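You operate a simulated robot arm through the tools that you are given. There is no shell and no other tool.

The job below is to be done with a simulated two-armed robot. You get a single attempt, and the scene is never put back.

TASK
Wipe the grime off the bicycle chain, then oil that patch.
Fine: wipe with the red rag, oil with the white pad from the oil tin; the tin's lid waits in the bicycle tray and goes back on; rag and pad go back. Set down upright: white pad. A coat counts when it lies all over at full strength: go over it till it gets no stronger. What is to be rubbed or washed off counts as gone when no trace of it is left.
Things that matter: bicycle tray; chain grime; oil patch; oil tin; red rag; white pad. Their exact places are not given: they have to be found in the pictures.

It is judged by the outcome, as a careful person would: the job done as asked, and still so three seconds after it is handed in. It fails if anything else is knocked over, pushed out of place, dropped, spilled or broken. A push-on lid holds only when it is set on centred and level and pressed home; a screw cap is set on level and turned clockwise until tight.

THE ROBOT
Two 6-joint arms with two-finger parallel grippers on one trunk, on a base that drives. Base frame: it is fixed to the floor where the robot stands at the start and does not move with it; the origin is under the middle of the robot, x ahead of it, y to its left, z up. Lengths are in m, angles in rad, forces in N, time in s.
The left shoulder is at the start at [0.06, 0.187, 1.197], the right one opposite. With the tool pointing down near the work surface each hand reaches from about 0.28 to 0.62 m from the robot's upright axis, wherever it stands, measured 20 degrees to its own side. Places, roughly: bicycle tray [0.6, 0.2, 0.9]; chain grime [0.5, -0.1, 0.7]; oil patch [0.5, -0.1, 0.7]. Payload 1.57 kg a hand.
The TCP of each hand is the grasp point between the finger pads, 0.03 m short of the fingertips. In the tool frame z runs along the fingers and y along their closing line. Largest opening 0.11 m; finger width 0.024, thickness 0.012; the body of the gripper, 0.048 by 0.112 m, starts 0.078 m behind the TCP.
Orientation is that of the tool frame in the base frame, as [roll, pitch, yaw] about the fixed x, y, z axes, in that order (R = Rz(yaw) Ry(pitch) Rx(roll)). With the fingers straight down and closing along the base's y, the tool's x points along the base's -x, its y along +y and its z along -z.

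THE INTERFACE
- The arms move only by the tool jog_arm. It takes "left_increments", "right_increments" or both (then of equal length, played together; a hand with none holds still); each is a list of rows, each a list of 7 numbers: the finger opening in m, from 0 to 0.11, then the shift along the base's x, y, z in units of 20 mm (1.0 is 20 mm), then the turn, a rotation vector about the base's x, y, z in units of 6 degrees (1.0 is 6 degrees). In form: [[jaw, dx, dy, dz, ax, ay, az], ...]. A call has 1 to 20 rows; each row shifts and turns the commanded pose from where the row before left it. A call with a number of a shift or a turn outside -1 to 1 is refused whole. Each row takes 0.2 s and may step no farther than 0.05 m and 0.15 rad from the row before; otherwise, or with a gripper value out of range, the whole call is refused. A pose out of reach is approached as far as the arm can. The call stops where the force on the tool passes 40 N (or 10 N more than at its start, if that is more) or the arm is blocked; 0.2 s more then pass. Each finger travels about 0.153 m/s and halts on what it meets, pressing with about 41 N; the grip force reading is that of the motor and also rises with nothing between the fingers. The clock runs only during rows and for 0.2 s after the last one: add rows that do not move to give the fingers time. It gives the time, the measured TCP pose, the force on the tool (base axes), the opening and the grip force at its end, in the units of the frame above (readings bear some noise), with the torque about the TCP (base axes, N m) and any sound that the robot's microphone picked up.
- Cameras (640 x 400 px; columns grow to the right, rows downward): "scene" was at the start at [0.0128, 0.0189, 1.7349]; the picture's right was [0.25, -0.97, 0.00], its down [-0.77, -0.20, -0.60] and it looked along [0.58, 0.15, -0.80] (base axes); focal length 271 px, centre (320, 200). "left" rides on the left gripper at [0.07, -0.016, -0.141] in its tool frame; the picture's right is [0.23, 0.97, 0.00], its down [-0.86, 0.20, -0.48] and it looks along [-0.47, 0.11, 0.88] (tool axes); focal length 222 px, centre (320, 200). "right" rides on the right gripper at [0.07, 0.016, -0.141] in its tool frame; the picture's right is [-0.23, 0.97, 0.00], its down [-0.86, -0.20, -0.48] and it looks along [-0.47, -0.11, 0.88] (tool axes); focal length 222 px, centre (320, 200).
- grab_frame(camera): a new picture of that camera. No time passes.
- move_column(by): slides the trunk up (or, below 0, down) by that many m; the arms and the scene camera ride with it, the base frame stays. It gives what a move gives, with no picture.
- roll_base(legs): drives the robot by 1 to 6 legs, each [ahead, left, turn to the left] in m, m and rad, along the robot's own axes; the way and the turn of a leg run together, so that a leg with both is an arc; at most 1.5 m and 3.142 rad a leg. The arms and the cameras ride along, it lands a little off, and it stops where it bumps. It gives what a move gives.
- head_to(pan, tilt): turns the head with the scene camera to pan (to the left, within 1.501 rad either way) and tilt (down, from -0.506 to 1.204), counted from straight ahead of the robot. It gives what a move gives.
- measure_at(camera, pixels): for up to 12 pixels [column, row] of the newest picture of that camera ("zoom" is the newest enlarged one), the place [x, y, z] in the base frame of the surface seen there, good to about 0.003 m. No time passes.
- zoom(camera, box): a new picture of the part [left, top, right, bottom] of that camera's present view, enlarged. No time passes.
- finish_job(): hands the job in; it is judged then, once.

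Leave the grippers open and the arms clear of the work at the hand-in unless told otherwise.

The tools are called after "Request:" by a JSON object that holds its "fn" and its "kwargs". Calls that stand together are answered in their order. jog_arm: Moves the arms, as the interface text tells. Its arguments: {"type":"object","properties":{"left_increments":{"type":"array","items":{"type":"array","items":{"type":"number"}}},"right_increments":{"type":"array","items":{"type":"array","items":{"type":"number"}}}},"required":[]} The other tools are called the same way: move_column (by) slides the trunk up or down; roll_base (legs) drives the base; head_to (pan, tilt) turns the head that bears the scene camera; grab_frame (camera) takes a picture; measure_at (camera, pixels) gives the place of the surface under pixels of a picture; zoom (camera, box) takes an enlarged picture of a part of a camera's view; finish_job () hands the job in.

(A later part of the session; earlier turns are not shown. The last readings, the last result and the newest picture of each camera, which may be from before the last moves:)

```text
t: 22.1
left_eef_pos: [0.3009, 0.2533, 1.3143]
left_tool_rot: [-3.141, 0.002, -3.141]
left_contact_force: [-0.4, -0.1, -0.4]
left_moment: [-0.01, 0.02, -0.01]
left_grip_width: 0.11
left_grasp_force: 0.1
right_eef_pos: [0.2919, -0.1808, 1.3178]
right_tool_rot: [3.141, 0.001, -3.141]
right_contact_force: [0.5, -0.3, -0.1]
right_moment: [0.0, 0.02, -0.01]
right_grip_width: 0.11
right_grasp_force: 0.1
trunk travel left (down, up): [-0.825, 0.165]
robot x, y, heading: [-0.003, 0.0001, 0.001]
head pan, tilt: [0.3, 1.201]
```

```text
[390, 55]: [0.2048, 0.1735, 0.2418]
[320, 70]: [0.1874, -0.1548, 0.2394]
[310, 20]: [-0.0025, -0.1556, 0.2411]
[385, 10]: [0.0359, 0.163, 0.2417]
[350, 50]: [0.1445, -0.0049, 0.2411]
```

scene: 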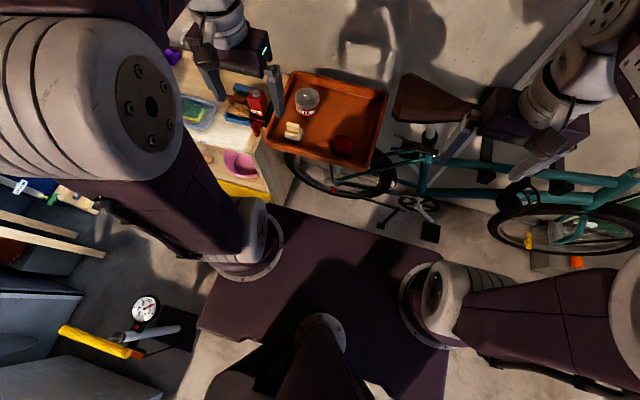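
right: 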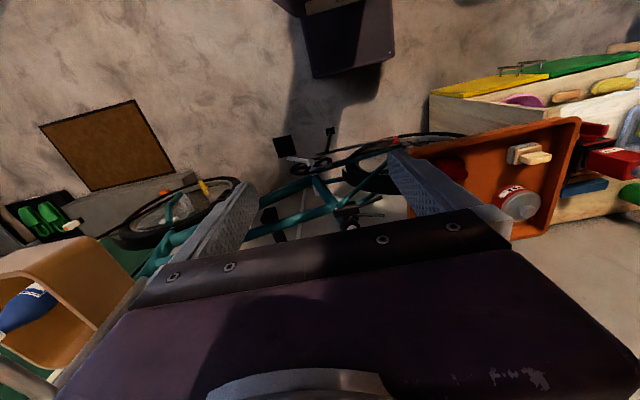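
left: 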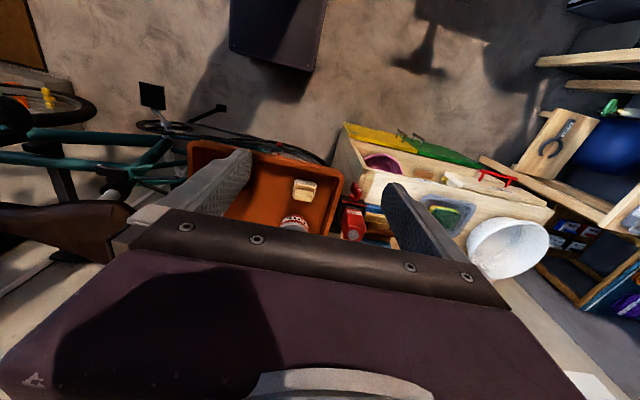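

The base foot ends at x≈0.21 and is 0.24 m high; cabinet starts at x 0.42. I can drive 0.1 m ahead and 0.2 m left safely, with both hands at z≈1.31 above everything.

Request:
{"fn": "roll_base", "kwargs": {"legs": [[0.0, 0.2, 0.0], [0.1, 0.0, 0.0]]}}

Request:
{"fn": "head_to", "kwargs": {"pan": 0.0, "tilt": 1.0}}

Request:
{"fn": "grab_frame", "kwargs": {"camera": "scene"}}

Request:
{"fn": "grab_frame", "kwargs": {"camera": "right"}}

```text
t: 24.5
left_eef_pos: [0.3997, 0.454, 1.3145]
left_tool_rot: [3.141, 0.004, 3.14]
left_contact_force: [0.7, 0.9, 0.0]
left_moment: [-0.01, -0.05, -0.01]
left_grip_width: 0.11
left_grasp_force: 0.0
right_eef_pos: [0.3878, 0.0182, 1.3192]
right_tool_rot: [-3.141, 0.004, 3.139]
right_contact_force: [-0.7, 0.1, -0.3]
right_moment: [-0.02, -0.03, 0.01]
right_grip_width: 0.11
right_grasp_force: 0.1
trunk travel left (down, up): [-0.825, 0.165]
robot x, y, heading: [0.1025, 0.1975, -0.001]
head pan, tilt: [0.3, 1.201]
```

```text
t: 25.3
left_eef_pos: [0.4053, 0.4527, 1.3144]
left_tool_rot: [-3.141, -0.001, 3.141]
left_contact_force: [0.3, -1.1, 0.2]
left_moment: [0.01, -0.02, 0.03]
left_grip_width: 0.1099
left_grasp_force: 0.1
right_eef_pos: [0.3951, 0.017, 1.3161]
right_tool_rot: [3.141, -0.001, 3.14]
right_contact_force: [-0.1, 0.6, -1.4]
right_moment: [-0.01, 0.05, 0.0]
right_grip_width: 0.11
right_grasp_force: 0.1
trunk travel left (down, up): [-0.825, 0.165]
robot x, y, heading: [0.0988, 0.199, 0.002]
head pan, tilt: [0.0, 1.0]
```

```text
taken
```

scene: 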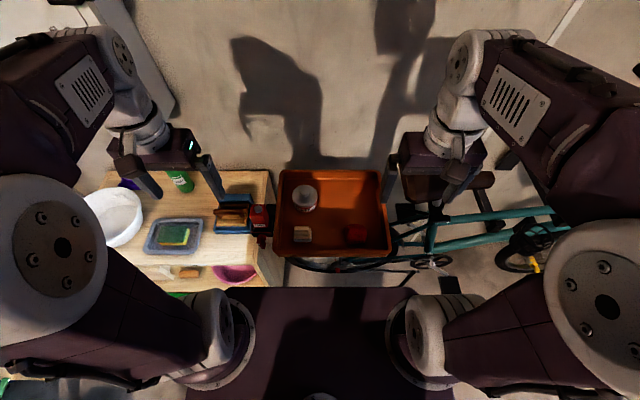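

```text
taken
```

right: 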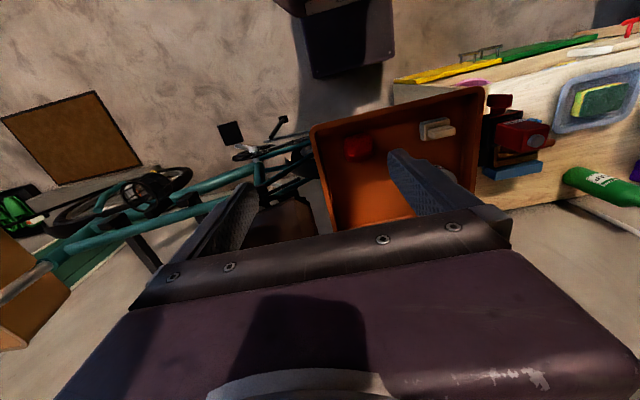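

The tray is well in view now. I zoom on it at (275–395,165–260) and measure again.

Request:
{"fn": "zoom", "kwargs": {"camera": "scene", "box": [265, 165, 401, 250]}}

Request:
{"fn": "zoom", "kwargs": {"camera": "scene", "box": [336, 215, 384, 245]}}

Request:
{"fn": "measure_at", "kwargs": {"camera": "zoom", "pixels": [[130, 160], [230, 130], [330, 130], [410, 160], [420, 250], [390, 330], [250, 350], [130, 320], [250, 220], [320, 220], [180, 220], [250, 150]]}}

```text
4.71 times, centred on (333, 208) of scene
```

zoom: 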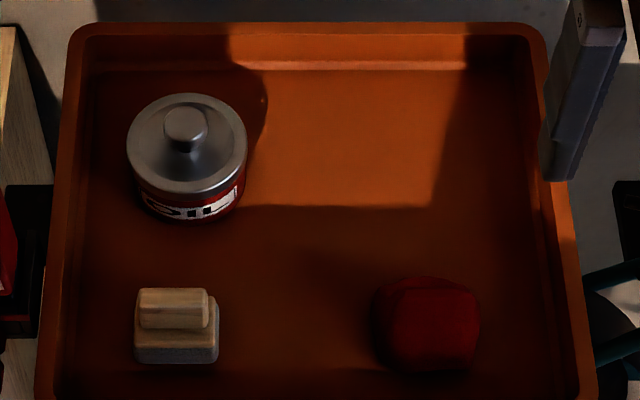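

```text
13.33 times, centred on (360, 230) of scene
```

zoom: 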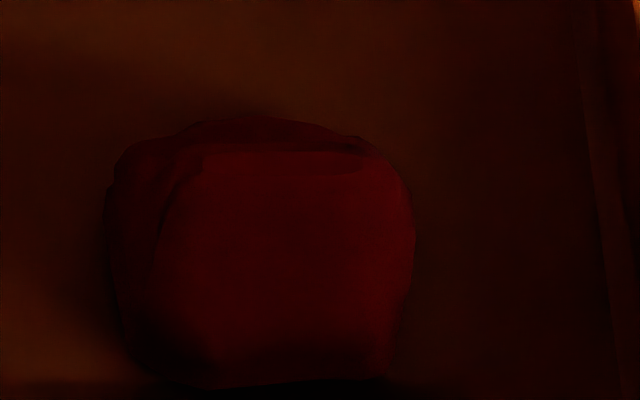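

```text
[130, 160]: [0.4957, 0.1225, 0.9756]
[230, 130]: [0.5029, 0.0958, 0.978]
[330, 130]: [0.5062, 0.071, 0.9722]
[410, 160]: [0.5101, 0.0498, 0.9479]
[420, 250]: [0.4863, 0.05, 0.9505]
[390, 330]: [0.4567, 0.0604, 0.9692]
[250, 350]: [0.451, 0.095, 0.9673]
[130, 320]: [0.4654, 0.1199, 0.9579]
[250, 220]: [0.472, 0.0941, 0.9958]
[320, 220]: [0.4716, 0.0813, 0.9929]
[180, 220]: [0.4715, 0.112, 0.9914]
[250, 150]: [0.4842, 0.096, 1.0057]
```

The rag's centre is about (0.476,0.088), its top z 1.006. I bring the right hand over it at z 1.10, fingers open along y.

Request:
{"fn": "jog_arm", "kwargs": {"right_increments": [[0.11, 0.4, 0.35, 0, 0, 0, 0], [0.11, 0.4, 0.35, -1, 0, 0, 0], [0.11, 0.4, 0.35, -1, 0, 0, 0], [0.11, 0.4, 0.35, -1, 0, 0, 0], [0.11, 0.4, 0.35, -1, 0, 0, 0], [0.11, 0.4, 0.35, -1, 0, 0, 0], [0.11, 0.4, 0.35, -1, 0, 0, 0], [0.11, 0.4, 0.35, -1, 0, 0, 0], [0.11, 0.4, 0.35, -1, 0, 0, 0], [0.11, 0.4, 0.35, -1, 0, 0, 0], [0.11, 0.05, 0.05, -1, 0, 0, 0]]}}

Request:
{"fn": "grab_frame", "kwargs": {"camera": "right"}}

Request:
{"fn": "grab_frame", "kwargs": {"camera": "scene"}}

```text
t: 27.7
left_eef_pos: [0.4038, 0.4524, 1.3139]
left_tool_rot: [-3.141, 0.0, 3.139]
left_contact_force: [-0.1, -0.3, -0.6]
left_moment: [0.02, 0.01, 0.01]
left_grip_width: 0.1098
left_grasp_force: 0.0
right_eef_pos: [0.4761, 0.0896, 1.1183]
right_tool_rot: [-3.141, 0.0, 3.139]
right_contact_force: [0.2, -0.3, -0.6]
right_moment: [0.03, 0.02, -0.03]
right_grip_width: 0.11
right_grasp_force: 0.0
trunk travel left (down, up): [-0.825, 0.165]
robot x, y, heading: [0.101, 0.2002, -0.003]
head pan, tilt: [0.0, 1.0]
```

```text
taken
```

right: 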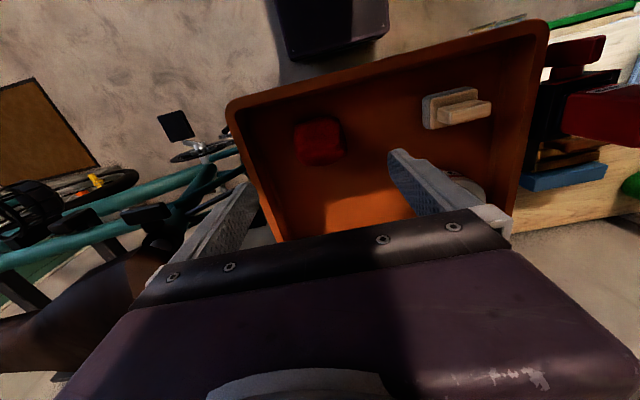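

```text
taken
```

scene: 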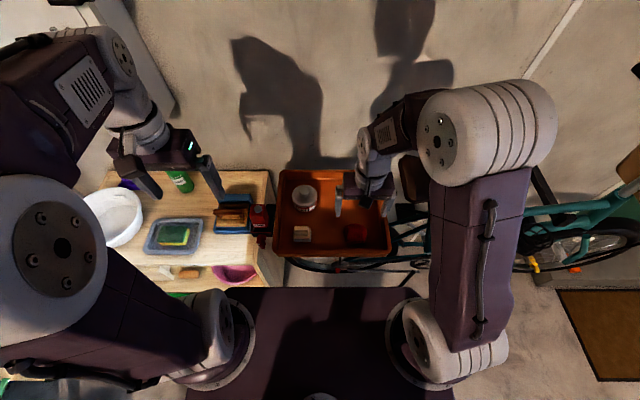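

The hand is at (0.476,0.090,1.118). I cross-check the rag's place in the right picture near (320,140).

Request:
{"fn": "measure_at", "kwargs": {"camera": "right", "pixels": [[320, 140], [297, 130], [342, 135], [318, 120], [318, 160], [335, 155], [305, 155], [320, 150]]}}

Request:
{"fn": "zoom", "kwargs": {"camera": "right", "box": [272, 105, 368, 165]}}

```text
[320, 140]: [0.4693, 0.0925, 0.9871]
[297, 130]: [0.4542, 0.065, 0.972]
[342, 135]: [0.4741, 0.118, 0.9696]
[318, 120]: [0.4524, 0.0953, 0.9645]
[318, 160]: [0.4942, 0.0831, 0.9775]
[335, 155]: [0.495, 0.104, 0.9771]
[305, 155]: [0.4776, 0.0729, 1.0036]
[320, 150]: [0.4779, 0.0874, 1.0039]
```

```text
6.67 times, centred on (320, 135) of right
```

zoom: 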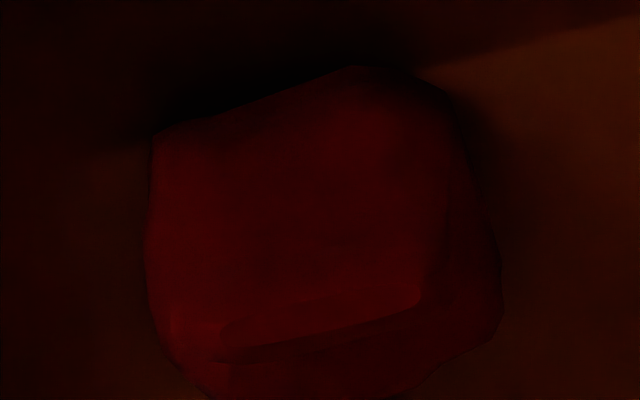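

Rag centre confirmed at about (0.476,0.088). I descend to TCP z 0.994 (fingertips about 15 mm above the tray floor) and close.

Request:
{"fn": "jog_arm", "kwargs": {"right_increments": [[0.11, 0, 0, -1, 0, 0, 0], [0.11, 0, 0, -1, 0, 0, 0], [0.11, 0, 0, -1, 0, 0, 0], [0.11, 0, 0, -1, 0, 0, 0], [0.11, 0, 0, -1, 0, 0, 0], [0.11, 0, -0.05, -1, 0, 0, 0], [0.11, 0, 0, -0.2, 0, 0, 0], [0.11, 0, 0, 0, 0, 0, 0]]}}

Request:
{"fn": "jog_arm", "kwargs": {"right_increments": [[0.08, 0, 0, 0, 0, 0, 0], [0.05, 0, 0, 0, 0, 0, 0], [0.0, 0, 0, 0, 0, 0, 0], [0.0, 0, 0, 0, 0, 0, 0], [0.0, 0, 0, 0, 0, 0, 0]]}}

Request:
{"fn": "grab_frame", "kwargs": {"camera": "right"}}

```text
t: 29.5
left_eef_pos: [0.4034, 0.4522, 1.315]
left_tool_rot: [3.141, 0.0, 3.14]
left_contact_force: [0.5, -0.3, 0.7]
left_moment: [-0.02, 0.02, 0.02]
left_grip_width: 0.1099
left_grasp_force: 0.0
right_eef_pos: [0.4736, 0.0875, 0.9932]
right_tool_rot: [-3.141, 0.0, 3.14]
right_contact_force: [0.0, -0.4, 0.0]
right_moment: [0.01, 0.01, -0.01]
right_grip_width: 0.1101
right_grasp_force: 0.1
trunk travel left (down, up): [-0.825, 0.165]
robot x, y, heading: [0.1018, 0.1988, -0.003]
head pan, tilt: [0.0, 1.0]
```

```text
t: 30.7
left_eef_pos: [0.404, 0.4514, 1.3151]
left_tool_rot: [-3.142, -0.001, 3.14]
left_contact_force: [0.9, 1.4, 0.7]
left_moment: [-0.01, -0.04, 0.0]
left_grip_width: 0.1102
left_grasp_force: 0.0
right_eef_pos: [0.4737, 0.0884, 0.9946]
right_tool_rot: [3.141, 0.001, 3.141]
right_contact_force: [1.8, -0.1, 6.0]
right_moment: [0.03, -0.09, 0.07]
right_grip_width: 0.0596
right_grasp_force: 41.1
trunk travel left (down, up): [-0.825, 0.165]
robot x, y, heading: [0.102, 0.2026, -0.002]
head pan, tilt: [0.0, 1.0]
```

```text
taken
```

right: 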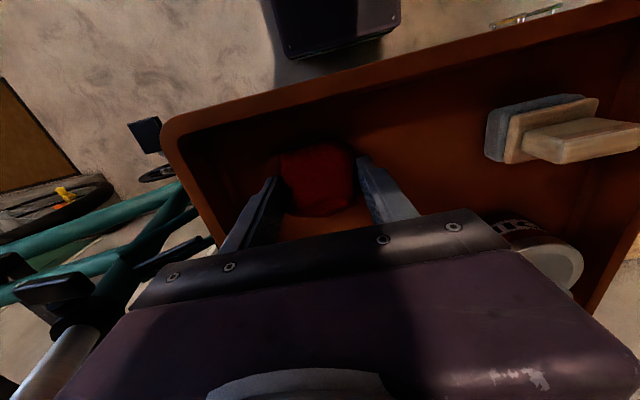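

The rag is gripped (0.060 m wide, 41 N). I note the place: TCP (0.474,0.088,0.994). Lifting straight up 0.12 m.

Request:
{"fn": "jog_arm", "kwargs": {"right_increments": [[0.0, 0, 0, 0.5, 0, 0, 0], [0.0, 0, 0, 0.5, 0, 0, 0], [0.0, 0, 0, 1, 0, 0, 0], [0.0, 0, 0, 1, 0, 0, 0], [0.0, 0, 0, 1, 0, 0, 0], [0.0, 0, 0, 1, 0, 0, 0], [0.0, 0, 0, 1, 0, 0, 0]]}}

Request:
{"fn": "grab_frame", "kwargs": {"camera": "right"}}

Request:
{"fn": "zoom", "kwargs": {"camera": "scene", "box": [265, 150, 425, 250]}}

```text
t: 32.3
left_eef_pos: [0.4034, 0.4514, 1.3144]
left_tool_rot: [3.141, 0.0, 3.139]
left_contact_force: [-0.7, 0.2, 0.8]
left_moment: [-0.01, 0.03, 0.0]
left_grip_width: 0.1097
left_grasp_force: 0.0
right_eef_pos: [0.4721, 0.0874, 1.1147]
right_tool_rot: [3.139, -0.001, 3.139]
right_contact_force: [0.3, 0.6, -0.2]
right_moment: [-0.03, 0.02, 0.02]
right_grip_width: 0.0596
right_grasp_force: 41.2
trunk travel left (down, up): [-0.825, 0.165]
robot x, y, heading: [0.1043, 0.2001, -0.005]
head pan, tilt: [0.0, 1.0]
```

```text
taken
```

right: 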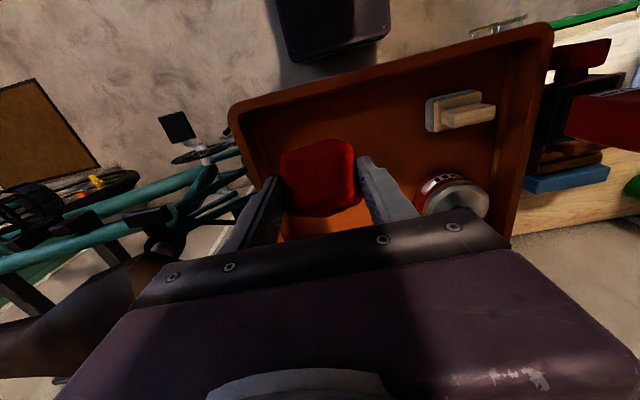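

```text
4.00 times, centred on (345, 200) of scene
```

zoom: 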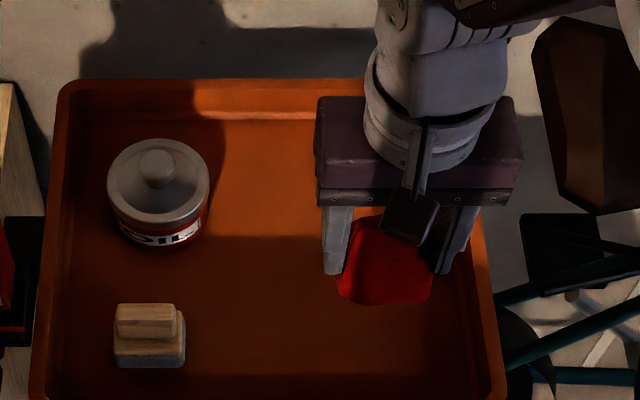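

The rag hangs in the gripper. Before backing the base by 0.2 m, I glance to the left-rear and right-rear for obstacles.

Request:
{"fn": "head_to", "kwargs": {"pan": 1.5, "tilt": 1.0}}

Request:
{"fn": "grab_frame", "kwargs": {"camera": "scene"}}

Request:
{"fn": "head_to", "kwargs": {"pan": -1.5, "tilt": 1.0}}

Request:
{"fn": "grab_frame", "kwargs": {"camera": "scene"}}

```text
t: 33.9
left_eef_pos: [0.4033, 0.4528, 1.314]
left_tool_rot: [3.141, -0.001, 3.14]
left_contact_force: [0.8, 0.6, -0.2]
left_moment: [-0.01, -0.02, 0.01]
left_grip_width: 0.11
left_grasp_force: 0.0
right_eef_pos: [0.4723, 0.0882, 1.1147]
right_tool_rot: [-3.14, 0.001, 3.139]
right_contact_force: [-0.3, 0.6, -0.1]
right_moment: [0.02, -0.01, 0.01]
right_grip_width: 0.0598
right_grasp_force: 41.0
trunk travel left (down, up): [-0.825, 0.165]
robot x, y, heading: [0.1013, 0.1993, -0.004]
head pan, tilt: [1.499, 1.0]
```

```text
taken
```

scene: 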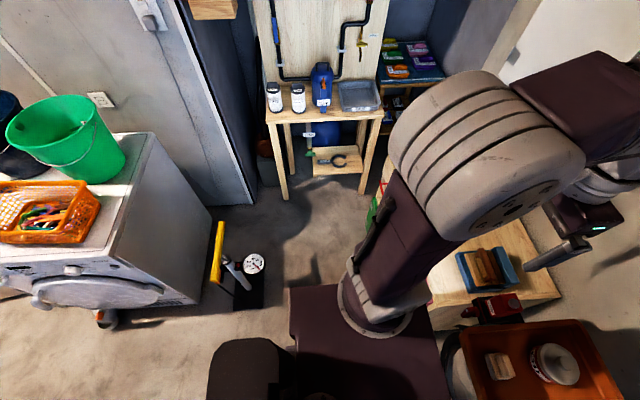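

```text
t: 36.5
left_eef_pos: [0.4029, 0.4514, 1.3133]
left_tool_rot: [-3.14, 0.0, 3.139]
left_contact_force: [0.3, -0.4, -0.6]
left_moment: [0.01, -0.02, 0.05]
left_grip_width: 0.1099
left_grasp_force: 0.0
right_eef_pos: [0.4729, 0.0869, 1.1147]
right_tool_rot: [3.141, 0.001, 3.138]
right_contact_force: [1.0, -0.3, 0.7]
right_moment: [0.01, 0.01, 0.0]
right_grip_width: 0.0598
right_grasp_force: 40.5
trunk travel left (down, up): [-0.825, 0.165]
robot x, y, heading: [0.0993, 0.1991, 0.0]
head pan, tilt: [-1.499, 1.0]
```

```text
taken
```

scene: 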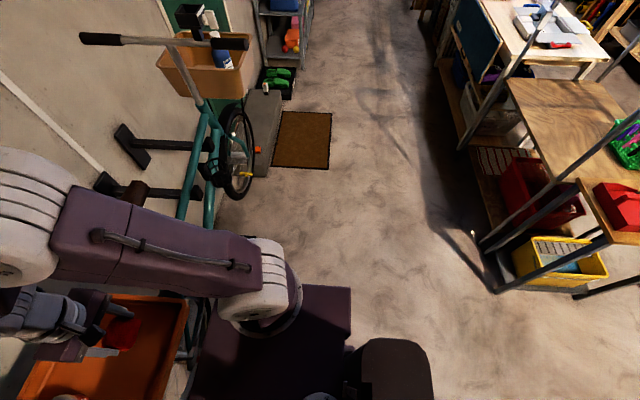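

I measure the workbench leg and bin behind on the right.

Request:
{"fn": "measure_at", "kwargs": {"camera": "scene", "pixels": [[495, 290], [545, 285], [600, 240], [470, 150], [510, 85]]}}

Request:
{"fn": "head_to", "kwargs": {"pan": 1.5, "tilt": 1.0}}

Request:
{"fn": "grab_frame", "kwargs": {"camera": "scene"}}

Request:
{"fn": "measure_at", "kwargs": {"camera": "scene", "pixels": [[215, 285], [240, 310], [200, 200], [105, 320], [250, 265], [180, 295]]}}

```text
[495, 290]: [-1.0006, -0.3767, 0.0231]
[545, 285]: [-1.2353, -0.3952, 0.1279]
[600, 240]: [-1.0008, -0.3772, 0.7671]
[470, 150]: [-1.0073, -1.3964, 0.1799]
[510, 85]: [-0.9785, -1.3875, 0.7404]
```

```text
t: 39.1
left_eef_pos: [0.4034, 0.4522, 1.3129]
left_tool_rot: [-3.141, 0.001, 3.14]
left_contact_force: [-0.4, 0.2, 0.1]
left_moment: [-0.01, 0.0, 0.01]
left_grip_width: 0.1098
left_grasp_force: 0.0
right_eef_pos: [0.4724, 0.0872, 1.1134]
right_tool_rot: [-3.14, 0.0, 3.139]
right_contact_force: [0.4, -0.5, -0.6]
right_moment: [0.02, -0.02, -0.01]
right_grip_width: 0.0598
right_grasp_force: 40.9
trunk travel left (down, up): [-0.825, 0.165]
robot x, y, heading: [0.0994, 0.2023, -0.0]
head pan, tilt: [1.499, 1.0]
```

```text
taken
```

scene: 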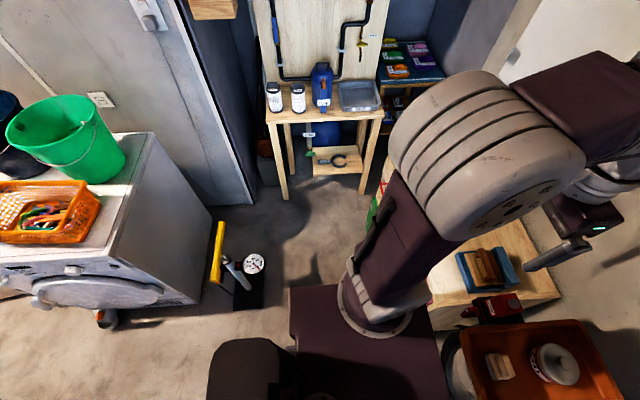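

```text
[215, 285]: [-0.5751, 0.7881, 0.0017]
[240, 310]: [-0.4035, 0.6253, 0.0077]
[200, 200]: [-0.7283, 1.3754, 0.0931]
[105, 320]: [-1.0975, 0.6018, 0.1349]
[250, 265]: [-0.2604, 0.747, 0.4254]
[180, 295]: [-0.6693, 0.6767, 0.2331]
```

Behind is clear (bench at x −1.0, pump at y>0.62). I drive back 0.2 m, carrying the rag at z 1.11 above the tray rim.

Request:
{"fn": "roll_base", "kwargs": {"legs": [[-0.2, 0.0, 0.0]]}}

Request:
{"fn": "head_to", "kwargs": {"pan": -0.4, "tilt": 0.8}}

Request:
{"fn": "jog_arm", "kwargs": {"right_increments": [[0.0, 0.15, -1, 0, 0, 0, 0], [0.0, 0.15, -1, 0, 0, 0, 0], [0.0, 0.15, -1, 0, 0, 0, 0], [0.0, 0.15, -1, 0, 0, 0, 0], [0.0, 0.15, -1, 0, 0, 0, 0], [0.0, 0.15, -1, 0, 0, 0, 0], [0.0, 0.15, -1, 0, 0, 0, 0], [0.0, 0.15, -1, 0, 0, 0, 0]]}}

Request:
{"fn": "grab_frame", "kwargs": {"camera": "scene"}}

```text
t: 40.7
left_eef_pos: [0.2085, 0.4533, 1.3138]
left_tool_rot: [3.14, -0.003, -3.14]
left_contact_force: [-0.2, -0.4, -0.3]
left_moment: [0.0, 0.05, -0.01]
left_grip_width: 0.1098
left_grasp_force: 0.1
right_eef_pos: [0.2779, 0.0884, 1.1125]
right_tool_rot: [-3.14, -0.005, -3.14]
right_contact_force: [-0.6, -0.4, -0.1]
right_moment: [-0.06, 0.01, 0.0]
right_grip_width: 0.0599
right_grasp_force: 41.4
trunk travel left (down, up): [-0.825, 0.165]
robot x, y, heading: [-0.0943, 0.2007, 0.006]
head pan, tilt: [1.499, 1.0]
```

```text
t: 42.5
left_eef_pos: [0.2042, 0.4529, 1.3149]
left_tool_rot: [-3.141, -0.001, -3.14]
left_contact_force: [0.2, -0.1, 0.7]
left_moment: [0.04, 0.0, 0.01]
left_grip_width: 0.1099
left_grasp_force: 0.1
right_eef_pos: [0.2744, 0.0872, 1.1136]
right_tool_rot: [3.141, 0.0, -3.141]
right_contact_force: [-0.6, 1.1, 0.1]
right_moment: [-0.01, 0.02, 0.02]
right_grip_width: 0.0597
right_grasp_force: 41.2
trunk travel left (down, up): [-0.825, 0.165]
robot x, y, heading: [-0.0956, 0.1997, 0.005]
head pan, tilt: [-0.4, 0.799]
```

```text
t: 44.3
left_eef_pos: [0.2043, 0.4531, 1.3142]
left_tool_rot: [3.141, -0.001, -3.139]
left_contact_force: [0.9, -0.4, 0.1]
left_moment: [0.0, 0.02, 0.02]
left_grip_width: 0.1101
left_grasp_force: 0.0
right_eef_pos: [0.2986, -0.0722, 1.1152]
right_tool_rot: [3.141, 0.0, -3.141]
right_contact_force: [-0.3, 0.7, -0.3]
right_moment: [0.01, 0.01, 0.05]
right_grip_width: 0.0599
right_grasp_force: 40.6
trunk travel left (down, up): [-0.825, 0.165]
robot x, y, heading: [-0.0984, 0.2013, 0.006]
head pan, tilt: [-0.4, 0.799]
```

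```text
taken
```

scene: 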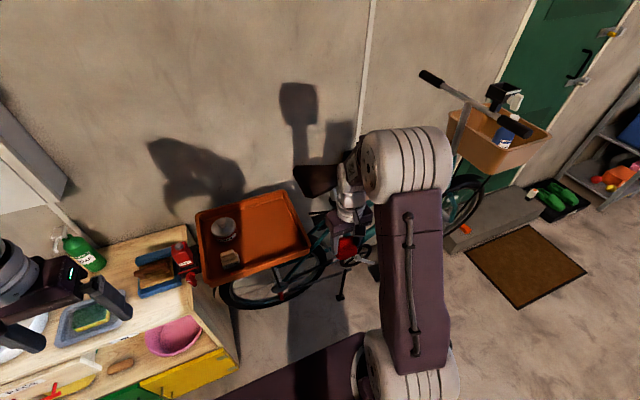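

Right hand with rag at (0.299,−0.072,1.115). I lower the trunk 0.4 m, everything stays at x≤0.35, clear of tray and pedal.

Request:
{"fn": "move_column", "kwargs": {"by": -0.4}}

Request:
{"fn": "head_to", "kwargs": {"pan": -0.3, "tilt": 0.7}}

Request:
{"fn": "grab_frame", "kwargs": {"camera": "scene"}}

Request:
{"fn": "grab_frame", "kwargs": {"camera": "right"}}

```text
t: 48.2
left_eef_pos: [0.2029, 0.4535, 0.9147]
left_tool_rot: [-3.141, 0.0, -3.14]
left_contact_force: [0.4, 0.8, 0.3]
left_moment: [0.0, 0.0, 0.01]
left_grip_width: 0.1099
left_grasp_force: 0.1
right_eef_pos: [0.2987, -0.0718, 0.7157]
right_tool_rot: [3.14, 0.0, -3.138]
right_contact_force: [0.7, -0.4, -0.9]
right_moment: [0.01, -0.02, 0.01]
right_grip_width: 0.0595
right_grasp_force: 40.9
trunk travel left (down, up): [-0.425, 0.565]
robot x, y, heading: [-0.0987, 0.1964, 0.001]
head pan, tilt: [-0.4, 0.799]
```

```text
t: 48.8
left_eef_pos: [0.2053, 0.4537, 0.9146]
left_tool_rot: [3.141, 0.0, -3.138]
left_contact_force: [-0.2, 0.5, -0.1]
left_moment: [0.01, 0.0, -0.01]
left_grip_width: 0.11
left_grasp_force: 0.1
right_eef_pos: [0.2989, -0.0715, 0.7157]
right_tool_rot: [-3.141, 0.001, -3.139]
right_contact_force: [-0.3, -0.2, -0.4]
right_moment: [0.05, -0.02, -0.03]
right_grip_width: 0.0599
right_grasp_force: 41.4
trunk travel left (down, up): [-0.425, 0.565]
robot x, y, heading: [-0.0978, 0.2006, 0.009]
head pan, tilt: [-0.3, 0.7]
```

```text
taken
```

scene: 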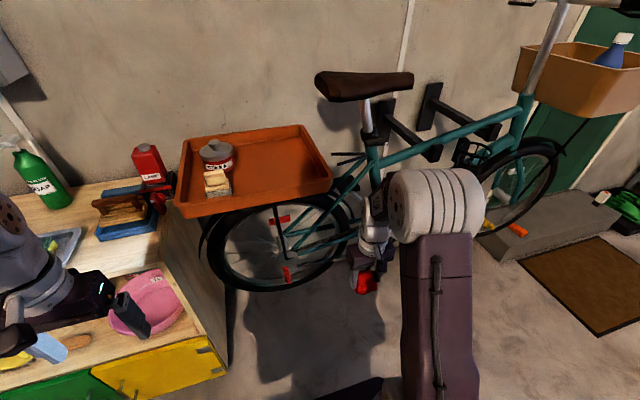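

```text
taken
```

right: 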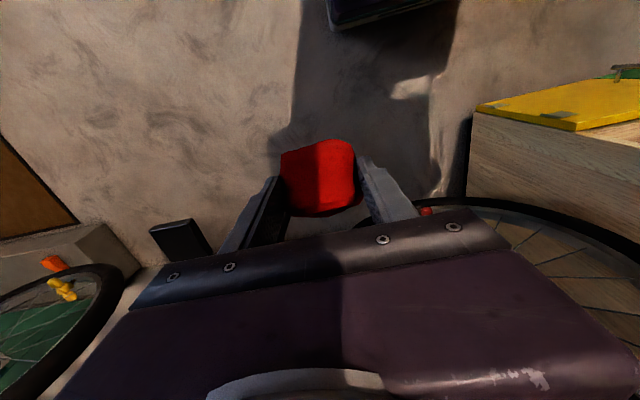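

Now I turn the hand about base y by −90° in stages (fingers to point forward, +x) while moving ahead a little; first half.

Request:
{"fn": "jog_arm", "kwargs": {"right_increments": [[0.0, 0.3, 0, 0, 0, -1, 0], [0.0, 0.3, 0, 0, 0, -1, 0], [0.0, 0.3, 0, 0, 0, -1, 0], [0.0, 0.3, 0, 0, 0, -1, 0], [0.0, 0.3, 0, 0, 0, -1, 0], [0.0, 0.3, 0, 0, 0, -1, 0], [0.0, 0.3, 0, 0, 0, -1, 0], [0.0, 0.3, 0, 0, 0, -1, 0]]}}

Request:
{"fn": "grab_frame", "kwargs": {"camera": "scene"}}

Request:
{"fn": "grab_frame", "kwargs": {"camera": "right"}}

```text
t: 50.6
left_eef_pos: [0.2053, 0.4539, 0.9126]
left_tool_rot: [-3.141, 0.0, -3.141]
left_contact_force: [-0.3, 1.1, 0.8]
left_moment: [0.0, 0.01, 0.02]
left_grip_width: 0.1102
left_grasp_force: 0.2
right_eef_pos: [0.3378, -0.0594, 0.7129]
right_tool_rot: [3.103, 0.746, 3.141]
right_contact_force: [-0.3, 0.7, -0.1]
right_moment: [0.0, 0.0, -0.01]
right_grip_width: 0.0597
right_grasp_force: 40.3
right hand out of reach, approached as far as the arm can: row 5, 6
trunk travel left (down, up): [-0.425, 0.565]
robot x, y, heading: [-0.0968, 0.2005, 0.001]
head pan, tilt: [-0.3, 0.7]
```

```text
taken
```

scene: 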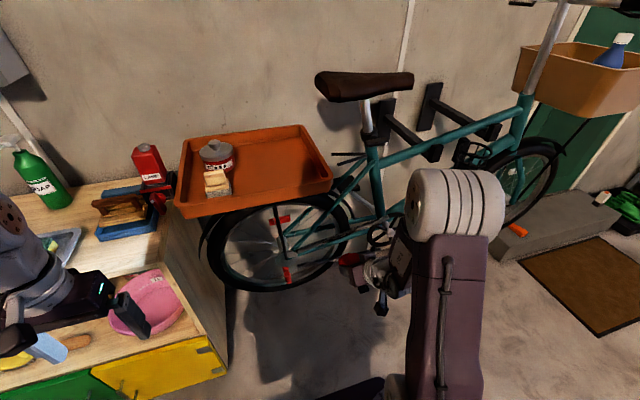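

```text
taken
```

right: 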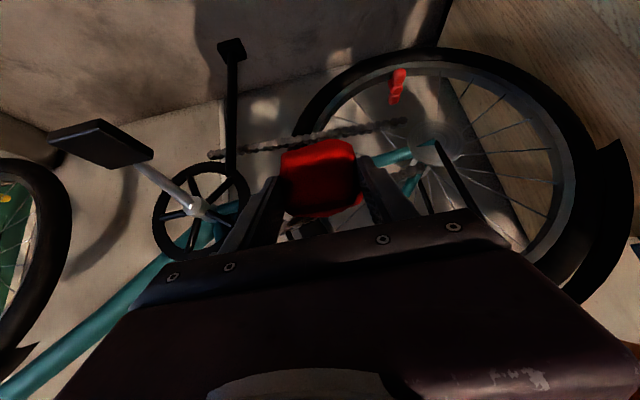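

The arm lagged at rows 5–6. I'll give it time with still rows to see whether it settles on the commanded pose.

Request:
{"fn": "jog_arm", "kwargs": {"right_increments": [[0.0, 0, 0, 0, 0, 0, 0], [0.0, 0, 0, 0, 0, 0, 0], [0.0, 0, 0, 0, 0, 0, 0]]}}

```text
t: 51.4
left_eef_pos: [0.2032, 0.4531, 0.9141]
left_tool_rot: [-3.141, 0.001, -3.14]
left_contact_force: [0.8, -0.5, 0.0]
left_moment: [0.0, -0.02, 0.01]
left_grip_width: 0.1101
left_grasp_force: 0.1
right_eef_pos: [0.3377, -0.0585, 0.7131]
right_tool_rot: [3.103, 0.745, -3.141]
right_contact_force: [0.3, 0.2, 0.4]
right_moment: [-0.05, 0.02, 0.02]
right_grip_width: 0.06
right_grasp_force: 41.2
trunk travel left (down, up): [-0.425, 0.565]
robot x, y, heading: [-0.0968, 0.2005, 0.005]
head pan, tilt: [-0.3, 0.7]
```

It settled at 43° tilt with slight offset. I continue turning with smaller steps.

Request:
{"fn": "jog_arm", "kwargs": {"right_increments": [[0.0, 0.3, 0, 0, 0, -0.7, 0], [0.0, 0.3, 0, 0, 0, -0.7, 0], [0.0, 0.3, 0, 0, 0, -0.7, 0], [0.0, 0.3, 0, 0, 0, -0.7, 0], [0.0, 0.3, 0, 0, 0, -0.7, 0]]}}

Request:
{"fn": "grab_frame", "kwargs": {"camera": "scene"}}

```text
t: 52.6
left_eef_pos: [0.205, 0.453, 0.9145]
left_tool_rot: [-3.141, 0.0, -3.141]
left_contact_force: [-0.2, -0.1, -0.2]
left_moment: [0.0, -0.02, -0.01]
left_grip_width: 0.1099
left_grasp_force: 0.0
right_eef_pos: [0.3747, -0.0807, 0.7954]
right_tool_rot: [3.093, 1.109, 3.131]
right_contact_force: [-0.4, -0.4, -0.5]
right_moment: [-0.01, 0.04, -0.01]
right_grip_width: 0.0598
right_grasp_force: 40.8
right hand out of reach, approached as far as the arm can: row 1, 2, 3, 4, 5
trunk travel left (down, up): [-0.425, 0.565]
robot x, y, heading: [-0.0969, 0.1998, 0.004]
head pan, tilt: [-0.3, 0.7]
```

```text
taken
```

scene: 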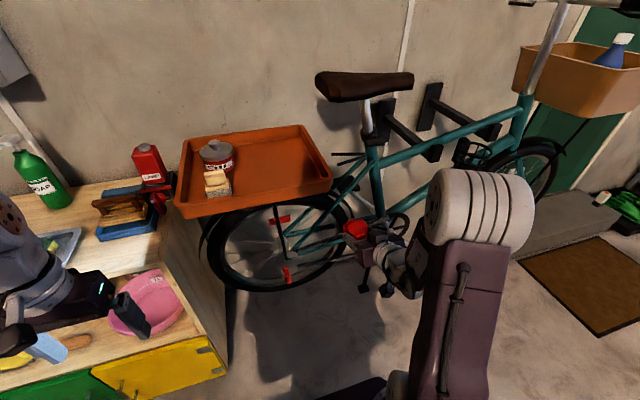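

The wrist runs out of bend at this trunk height: the forearm slopes too steeply. I'll back the base by 0.1 m and lower the trunk further so the forearm lies flatter. First I measure the crank/stand parts near (363,285),(387,290) for clearance.

Request:
{"fn": "zoom", "kwargs": {"camera": "scene", "box": [270, 180, 430, 320]}}

Request:
{"fn": "measure_at", "kwargs": {"camera": "scene", "pixels": [[363, 288], [366, 275], [387, 291], [392, 285], [378, 240], [345, 245], [305, 250]]}}

```text
2.86 times, centred on (350, 250) of scene
```

zoom: 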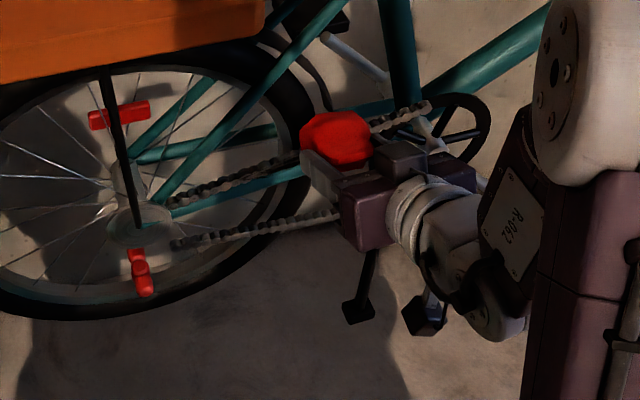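

```text
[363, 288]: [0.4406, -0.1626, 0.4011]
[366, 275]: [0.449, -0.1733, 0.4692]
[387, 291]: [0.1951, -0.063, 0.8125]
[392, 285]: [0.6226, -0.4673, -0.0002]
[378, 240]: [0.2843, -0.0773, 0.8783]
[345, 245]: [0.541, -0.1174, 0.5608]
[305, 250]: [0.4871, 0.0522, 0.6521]
```

The lower dark crank is at (0.44,−0.16,0.40). Backing the base 0.1 m first, then trunk down 0.3 m; the hand will then be at x≈0.28, clear of it.

Request:
{"fn": "roll_base", "kwargs": {"legs": [[-0.1, 0.0, 0.0]]}}

Request:
{"fn": "move_column", "kwargs": {"by": -0.25}}

Request:
{"fn": "grab_frame", "kwargs": {"camera": "scene"}}

```text
t: 53.8
left_eef_pos: [0.104, 0.4538, 0.9145]
left_tool_rot: [3.141, 0.001, -3.139]
left_contact_force: [0.3, -0.5, -0.2]
left_moment: [-0.05, -0.02, -0.06]
left_grip_width: 0.11
left_grasp_force: 0.0
right_eef_pos: [0.2753, -0.0815, 0.7956]
right_tool_rot: [3.092, 1.111, 3.131]
right_contact_force: [0.0, 0.6, -0.5]
right_moment: [-0.01, -0.01, -0.04]
right_grip_width: 0.0599
right_grasp_force: 40.5
trunk travel left (down, up): [-0.425, 0.565]
robot x, y, heading: [-0.1951, 0.1967, 0.001]
head pan, tilt: [-0.3, 0.7]
```

```text
t: 56.4
left_eef_pos: [0.1046, 0.4523, 0.6652]
left_tool_rot: [3.141, 0.0, -3.139]
left_contact_force: [0.5, -0.3, 0.3]
left_moment: [0.01, 0.01, -0.05]
left_grip_width: 0.11
left_grasp_force: 0.1
right_eef_pos: [0.2757, -0.0815, 0.5465]
right_tool_rot: [3.094, 1.109, 3.133]
right_contact_force: [0.2, 0.1, 0.7]
right_moment: [-0.03, -0.01, -0.02]
right_grip_width: 0.0599
right_grasp_force: 40.9
trunk travel left (down, up): [-0.175, 0.815]
robot x, y, heading: [-0.1974, 0.1964, 0.002]
head pan, tilt: [-0.3, 0.7]
```

```text
taken
```

scene: 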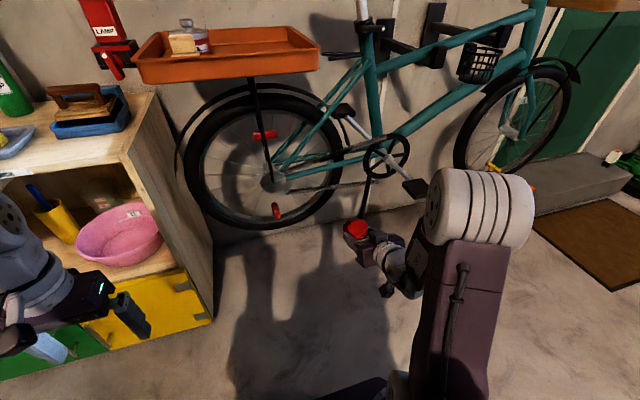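

Now I raise the hand to z≈0.68 with a little forward motion, then finish the turn to horizontal.

Request:
{"fn": "jog_arm", "kwargs": {"right_increments": [[0.0, 0.3, 0, 0.95, 0, 0, 0], [0.0, 0.3, 0, 0.95, 0, 0, 0], [0.0, 0.3, 0, 0.95, 0, 0, 0], [0.0, 0.3, 0, 0.95, 0, 0, 0], [0.0, 0.3, 0, 0.95, 0, 0, 0], [0.0, 0.3, 0, 0.95, 0, 0, 0], [0.0, 0.3, 0, 0.95, 0, 0, 0], [0.0, 0.2, 0, 0, 0, -0.9, 0], [0.0, 0.2, 0, 0, 0, -0.9, 0], [0.0, 0.2, 0, 0, 0, -0.9, 0], [0.0, 0.2, 0, 0, 0, -0.9, 0], [0.0, 0.2, 0, 0, 0, -0.9, 0]]}}

Request:
{"fn": "grab_frame", "kwargs": {"camera": "scene"}}

Request:
{"fn": "grab_frame", "kwargs": {"camera": "right"}}

```text
t: 59.0
left_eef_pos: [0.1045, 0.4529, 0.6648]
left_tool_rot: [-3.141, 0.0, -3.139]
left_contact_force: [0.2, -0.2, -0.6]
left_moment: [0.02, 0.0, 0.03]
left_grip_width: 0.11
left_grasp_force: 0.0
right_eef_pos: [0.336, -0.0827, 0.6795]
right_tool_rot: [0.304, 1.559, 0.345]
right_contact_force: [0.3, -0.1, 0.5]
right_moment: [0.01, 0.08, -0.01]
right_grip_width: 0.0599
right_grasp_force: 41.2
trunk travel left (down, up): [-0.175, 0.815]
robot x, y, heading: [-0.1988, 0.1978, 0.005]
head pan, tilt: [-0.3, 0.7]
```

```text
taken
```

scene: 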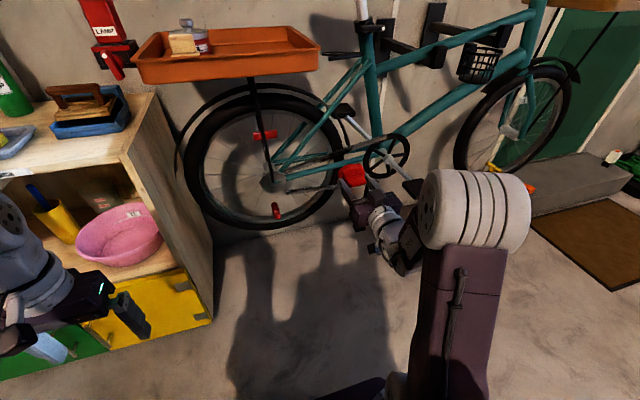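

```text
taken
```

right: 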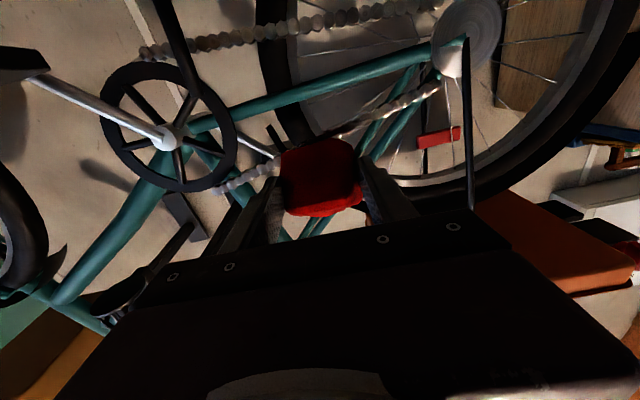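

The hand now points forward (2° yaw off). I look at the grime from the front with a zoom near (330,165) before moving in.

Request:
{"fn": "zoom", "kwargs": {"camera": "scene", "box": [270, 125, 430, 225]}}

Request:
{"fn": "zoom", "kwargs": {"camera": "scene", "box": [300, 140, 364, 180]}}

Request:
{"fn": "zoom", "kwargs": {"camera": "right", "box": [220, 60, 460, 210]}}

```text
4.00 times, centred on (350, 175) of scene
```

zoom: 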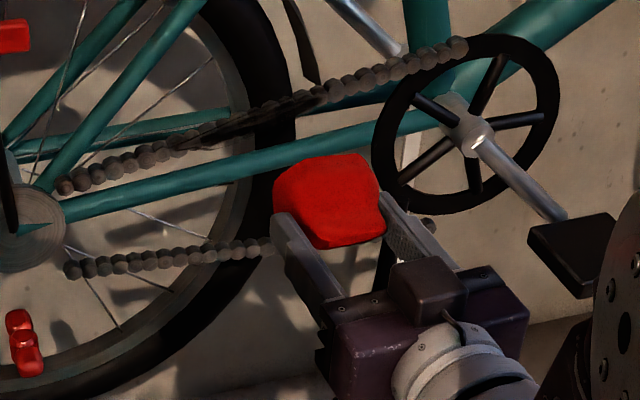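

```text
10.00 times, centred on (332, 160) of scene
```

zoom: 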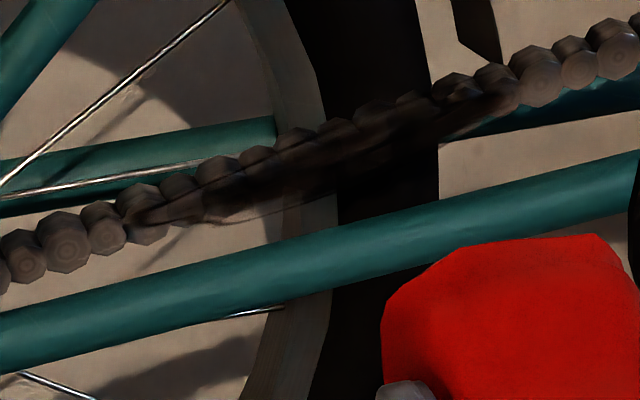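

```text
2.67 times, centred on (340, 135) of right
```

zoom: 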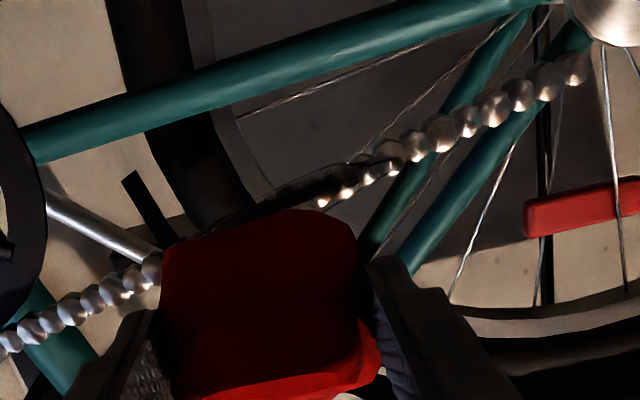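

The grime film is clearly seen as a dark smear from (120,215) to (515,100) of the scene zoom. I repeat that zoom and measure the smear's outline.

Request:
{"fn": "zoom", "kwargs": {"camera": "scene", "box": [300, 140, 364, 180]}}

Request:
{"fn": "measure_at", "kwargs": {"camera": "zoom", "pixels": [[125, 217], [170, 210], [215, 200], [215, 215], [270, 170], [270, 205], [340, 145], [340, 185], [420, 115], [420, 150], [480, 105], [510, 98]]}}

```text
10.00 times, centred on (332, 160) of scene
```

zoom: 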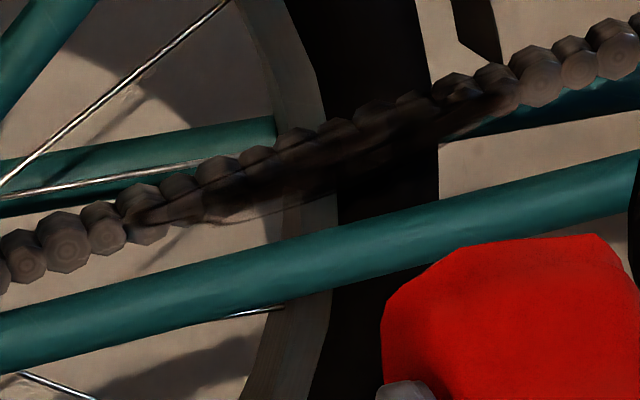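

```text
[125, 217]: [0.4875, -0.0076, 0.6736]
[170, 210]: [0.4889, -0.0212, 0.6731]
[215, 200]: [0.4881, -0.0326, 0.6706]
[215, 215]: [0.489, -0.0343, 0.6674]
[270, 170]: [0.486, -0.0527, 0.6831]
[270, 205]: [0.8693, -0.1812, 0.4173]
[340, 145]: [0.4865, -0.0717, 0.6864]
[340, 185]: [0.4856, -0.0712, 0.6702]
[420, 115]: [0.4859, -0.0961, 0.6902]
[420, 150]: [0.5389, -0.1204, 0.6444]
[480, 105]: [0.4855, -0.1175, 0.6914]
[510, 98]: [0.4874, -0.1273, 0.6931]
```

The smear: x≈0.4865, y −0.008…−0.128, z 0.667…0.70, tilted with the chain. I check where the rack strut and hub are near the left end, at scene (266,150) and (270,180).

Request:
{"fn": "measure_at", "kwargs": {"camera": "scene", "pixels": [[266, 150], [260, 125], [270, 178], [262, 185], [280, 185], [283, 170], [408, 150], [392, 175], [365, 160]]}}

```text
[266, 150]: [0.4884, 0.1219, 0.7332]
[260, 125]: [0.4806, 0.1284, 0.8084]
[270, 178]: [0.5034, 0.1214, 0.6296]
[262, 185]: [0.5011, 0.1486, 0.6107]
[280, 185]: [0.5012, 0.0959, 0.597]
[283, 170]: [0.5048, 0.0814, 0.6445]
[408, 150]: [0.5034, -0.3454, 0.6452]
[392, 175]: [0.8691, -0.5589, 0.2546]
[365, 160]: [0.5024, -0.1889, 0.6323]
```

All clear there. I square the yaw (−2.3°), lift z to 0.683 and advance to x≈0.42 in front of the smear's middle.

Request:
{"fn": "jog_arm", "kwargs": {"right_increments": [[0.0, 0.5, 0.3, 0.15, 0, 0.05, -0.2], [0.0, 1, 0.3, 0, 0, 0.05, -0.2], [0.0, 1, 0, 0, 0, 0, 0], [0.0, 1, 0, 0, 0, 0, 0], [0.0, 0.5, 0, 0, 0, 0, 0], [0.0, 0, 0, 0, 0, 0, 0]]}}

Request:
{"fn": "zoom", "kwargs": {"camera": "scene", "box": [270, 125, 430, 225]}}

Request:
{"fn": "grab_frame", "kwargs": {"camera": "right"}}

```text
t: 60.4
left_eef_pos: [0.1043, 0.4535, 0.6642]
left_tool_rot: [3.141, 0.0, -3.141]
left_contact_force: [-0.2, 0.6, 0.0]
left_moment: [-0.01, 0.0, 0.0]
left_grip_width: 0.1102
left_grasp_force: 0.1
right_eef_pos: [0.4175, -0.0708, 0.6822]
right_tool_rot: [1.685, 1.567, 1.682]
right_contact_force: [-0.1, 0.1, -0.5]
right_moment: [-0.02, 0.01, 0.03]
right_grip_width: 0.0598
right_grasp_force: 40.7
trunk travel left (down, up): [-0.175, 0.815]
robot x, y, heading: [-0.1971, 0.1994, 0.002]
head pan, tilt: [-0.3, 0.7]
```

```text
4.00 times, centred on (350, 175) of scene
```

zoom: 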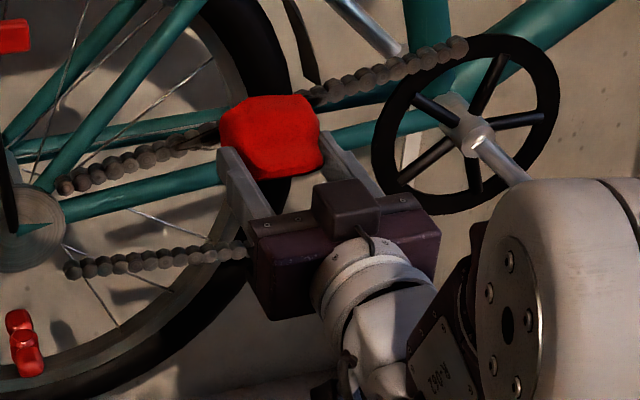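

```text
taken
```

right: 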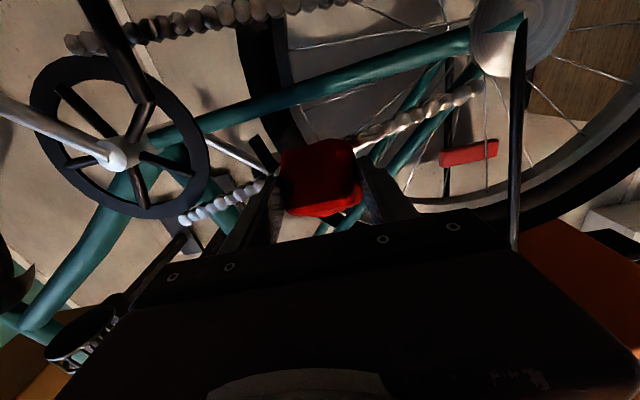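

Pose is square now. I measure the rag's leading upper edge in the zoom around (265,98).

Request:
{"fn": "measure_at", "kwargs": {"camera": "zoom", "pixels": [[235, 108], [265, 100], [295, 98], [265, 115], [250, 140], [240, 165], [300, 165], [225, 140], [318, 135]]}}

```text
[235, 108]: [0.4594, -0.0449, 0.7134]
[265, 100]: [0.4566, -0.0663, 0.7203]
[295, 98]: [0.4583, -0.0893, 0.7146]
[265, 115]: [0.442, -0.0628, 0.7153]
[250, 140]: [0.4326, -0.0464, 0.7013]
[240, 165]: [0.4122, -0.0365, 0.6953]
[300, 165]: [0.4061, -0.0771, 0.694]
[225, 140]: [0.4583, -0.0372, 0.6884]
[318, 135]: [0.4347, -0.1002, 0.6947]
```

The rag's front is at x≈0.46. I creep forward in 4 mm steps until it touches.

Request:
{"fn": "jog_arm", "kwargs": {"right_increments": [[0.0, 0.2, 0, 0, 0, 0, 0], [0.0, 0.2, 0, 0, 0, 0, 0], [0.0, 0.2, 0, 0, 0, 0, 0], [0.0, 0.2, 0, 0, 0, 0, 0], [0.0, 0.2, 0, 0, 0, 0, 0], [0.0, 0, 0, 0, 0, 0, 0]]}}

```text
t: 61.8
left_eef_pos: [0.1048, 0.4532, 0.6651]
left_tool_rot: [-3.141, 0.0, -3.142]
left_contact_force: [1.0, 0.0, 0.1]
left_moment: [-0.01, 0.04, -0.01]
left_grip_width: 0.1101
left_grasp_force: 0.0
right_eef_pos: [0.4366, -0.0687, 0.6817]
right_tool_rot: [1.635, 1.567, 1.635]
right_contact_force: [-0.5, -0.7, 0.2]
right_moment: [0.0, 0.02, 0.04]
right_grip_width: 0.0597
right_grasp_force: 41.0
trunk travel left (down, up): [-0.175, 0.815]
robot x, y, heading: [-0.1974, 0.2004, 0.001]
head pan, tilt: [-0.3, 0.7]
```

No contact yet at x 0.437. I continue in 2 mm steps.

Request:
{"fn": "jog_arm", "kwargs": {"right_increments": [[0.0, 0.1, 0, 0, 0, 0, 0], [0.0, 0.1, 0, 0, 0, 0, 0], [0.0, 0.1, 0, 0, 0, 0, 0], [0.0, 0, 0, 0, 0, 0, 0]]}}

```text
t: 62.8
left_eef_pos: [0.1018, 0.4525, 0.6646]
left_tool_rot: [3.141, 0.002, -3.14]
left_contact_force: [0.0, -0.2, 0.5]
left_moment: [-0.01, 0.02, -0.01]
left_grip_width: 0.1099
left_grasp_force: 0.1
right_eef_pos: [0.4405, -0.0695, 0.6811]
right_tool_rot: [1.881, 1.565, 1.879]
right_contact_force: [-26.6, 2.2, -5.5]
right_moment: [0.03, 0.1, -0.43]
right_grip_width: 0.0596
right_grasp_force: 41.3
trunk travel left (down, up): [-0.175, 0.815]
robot x, y, heading: [-0.1985, 0.2045, 0.005]
head pan, tilt: [-0.3, 0.7]
```

Contact: −26.6 N at x 0.4405. I ease back 1.5 mm for about 12 N and take a first wiping stroke toward +y along the chain's slope.

Request:
{"fn": "jog_arm", "kwargs": {"right_increments": [[0.0, -0.075, 0, 0, 0, 0, 0], [0.0, 0, 0.4, -0.07, 0, 0, 0], [0.0, 0, 0.4, -0.07, 0, 0, 0], [0.0, 0, 0.4, -0.07, 0, 0, 0], [0.0, 0, 0.4, -0.07, 0, 0, 0], [0.0, 0, 0, 0, 0, 0, 0]]}}

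Request:
{"fn": "zoom", "kwargs": {"camera": "scene", "box": [286, 130, 382, 190]}}

```text
t: 64.2
left_eef_pos: [0.103, 0.4528, 0.6653]
left_tool_rot: [3.142, 0.0, -3.138]
left_contact_force: [0.6, 0.2, -0.4]
left_moment: [0.01, -0.04, 0.01]
left_grip_width: 0.1102
left_grasp_force: 0.0
right_eef_pos: [0.4406, -0.0655, 0.683]
right_tool_rot: [1.163, 1.566, 1.168]
right_contact_force: [-14.1, -5.0, 2.2]
right_moment: [-0.06, -0.2, -0.81]
right_grip_width: 0.0601
right_grasp_force: 41.0
right hand out of reach, approached as far as the arm can: row 2, 3, 4, 5
trunk travel left (down, up): [-0.175, 0.815]
robot x, y, heading: [-0.1973, 0.1977, 0.002]
head pan, tilt: [-0.3, 0.7]
```

```text
6.67 times, centred on (334, 160) of scene
```

zoom: 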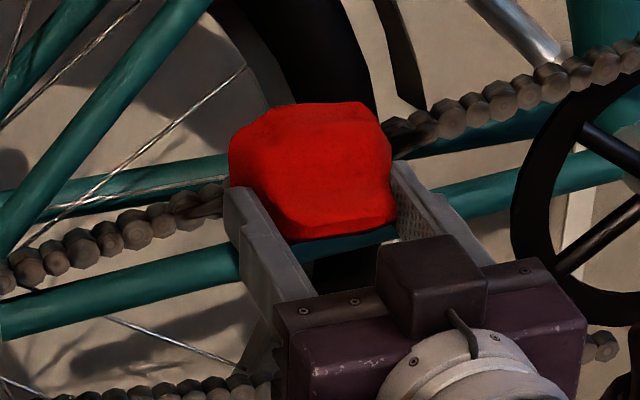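

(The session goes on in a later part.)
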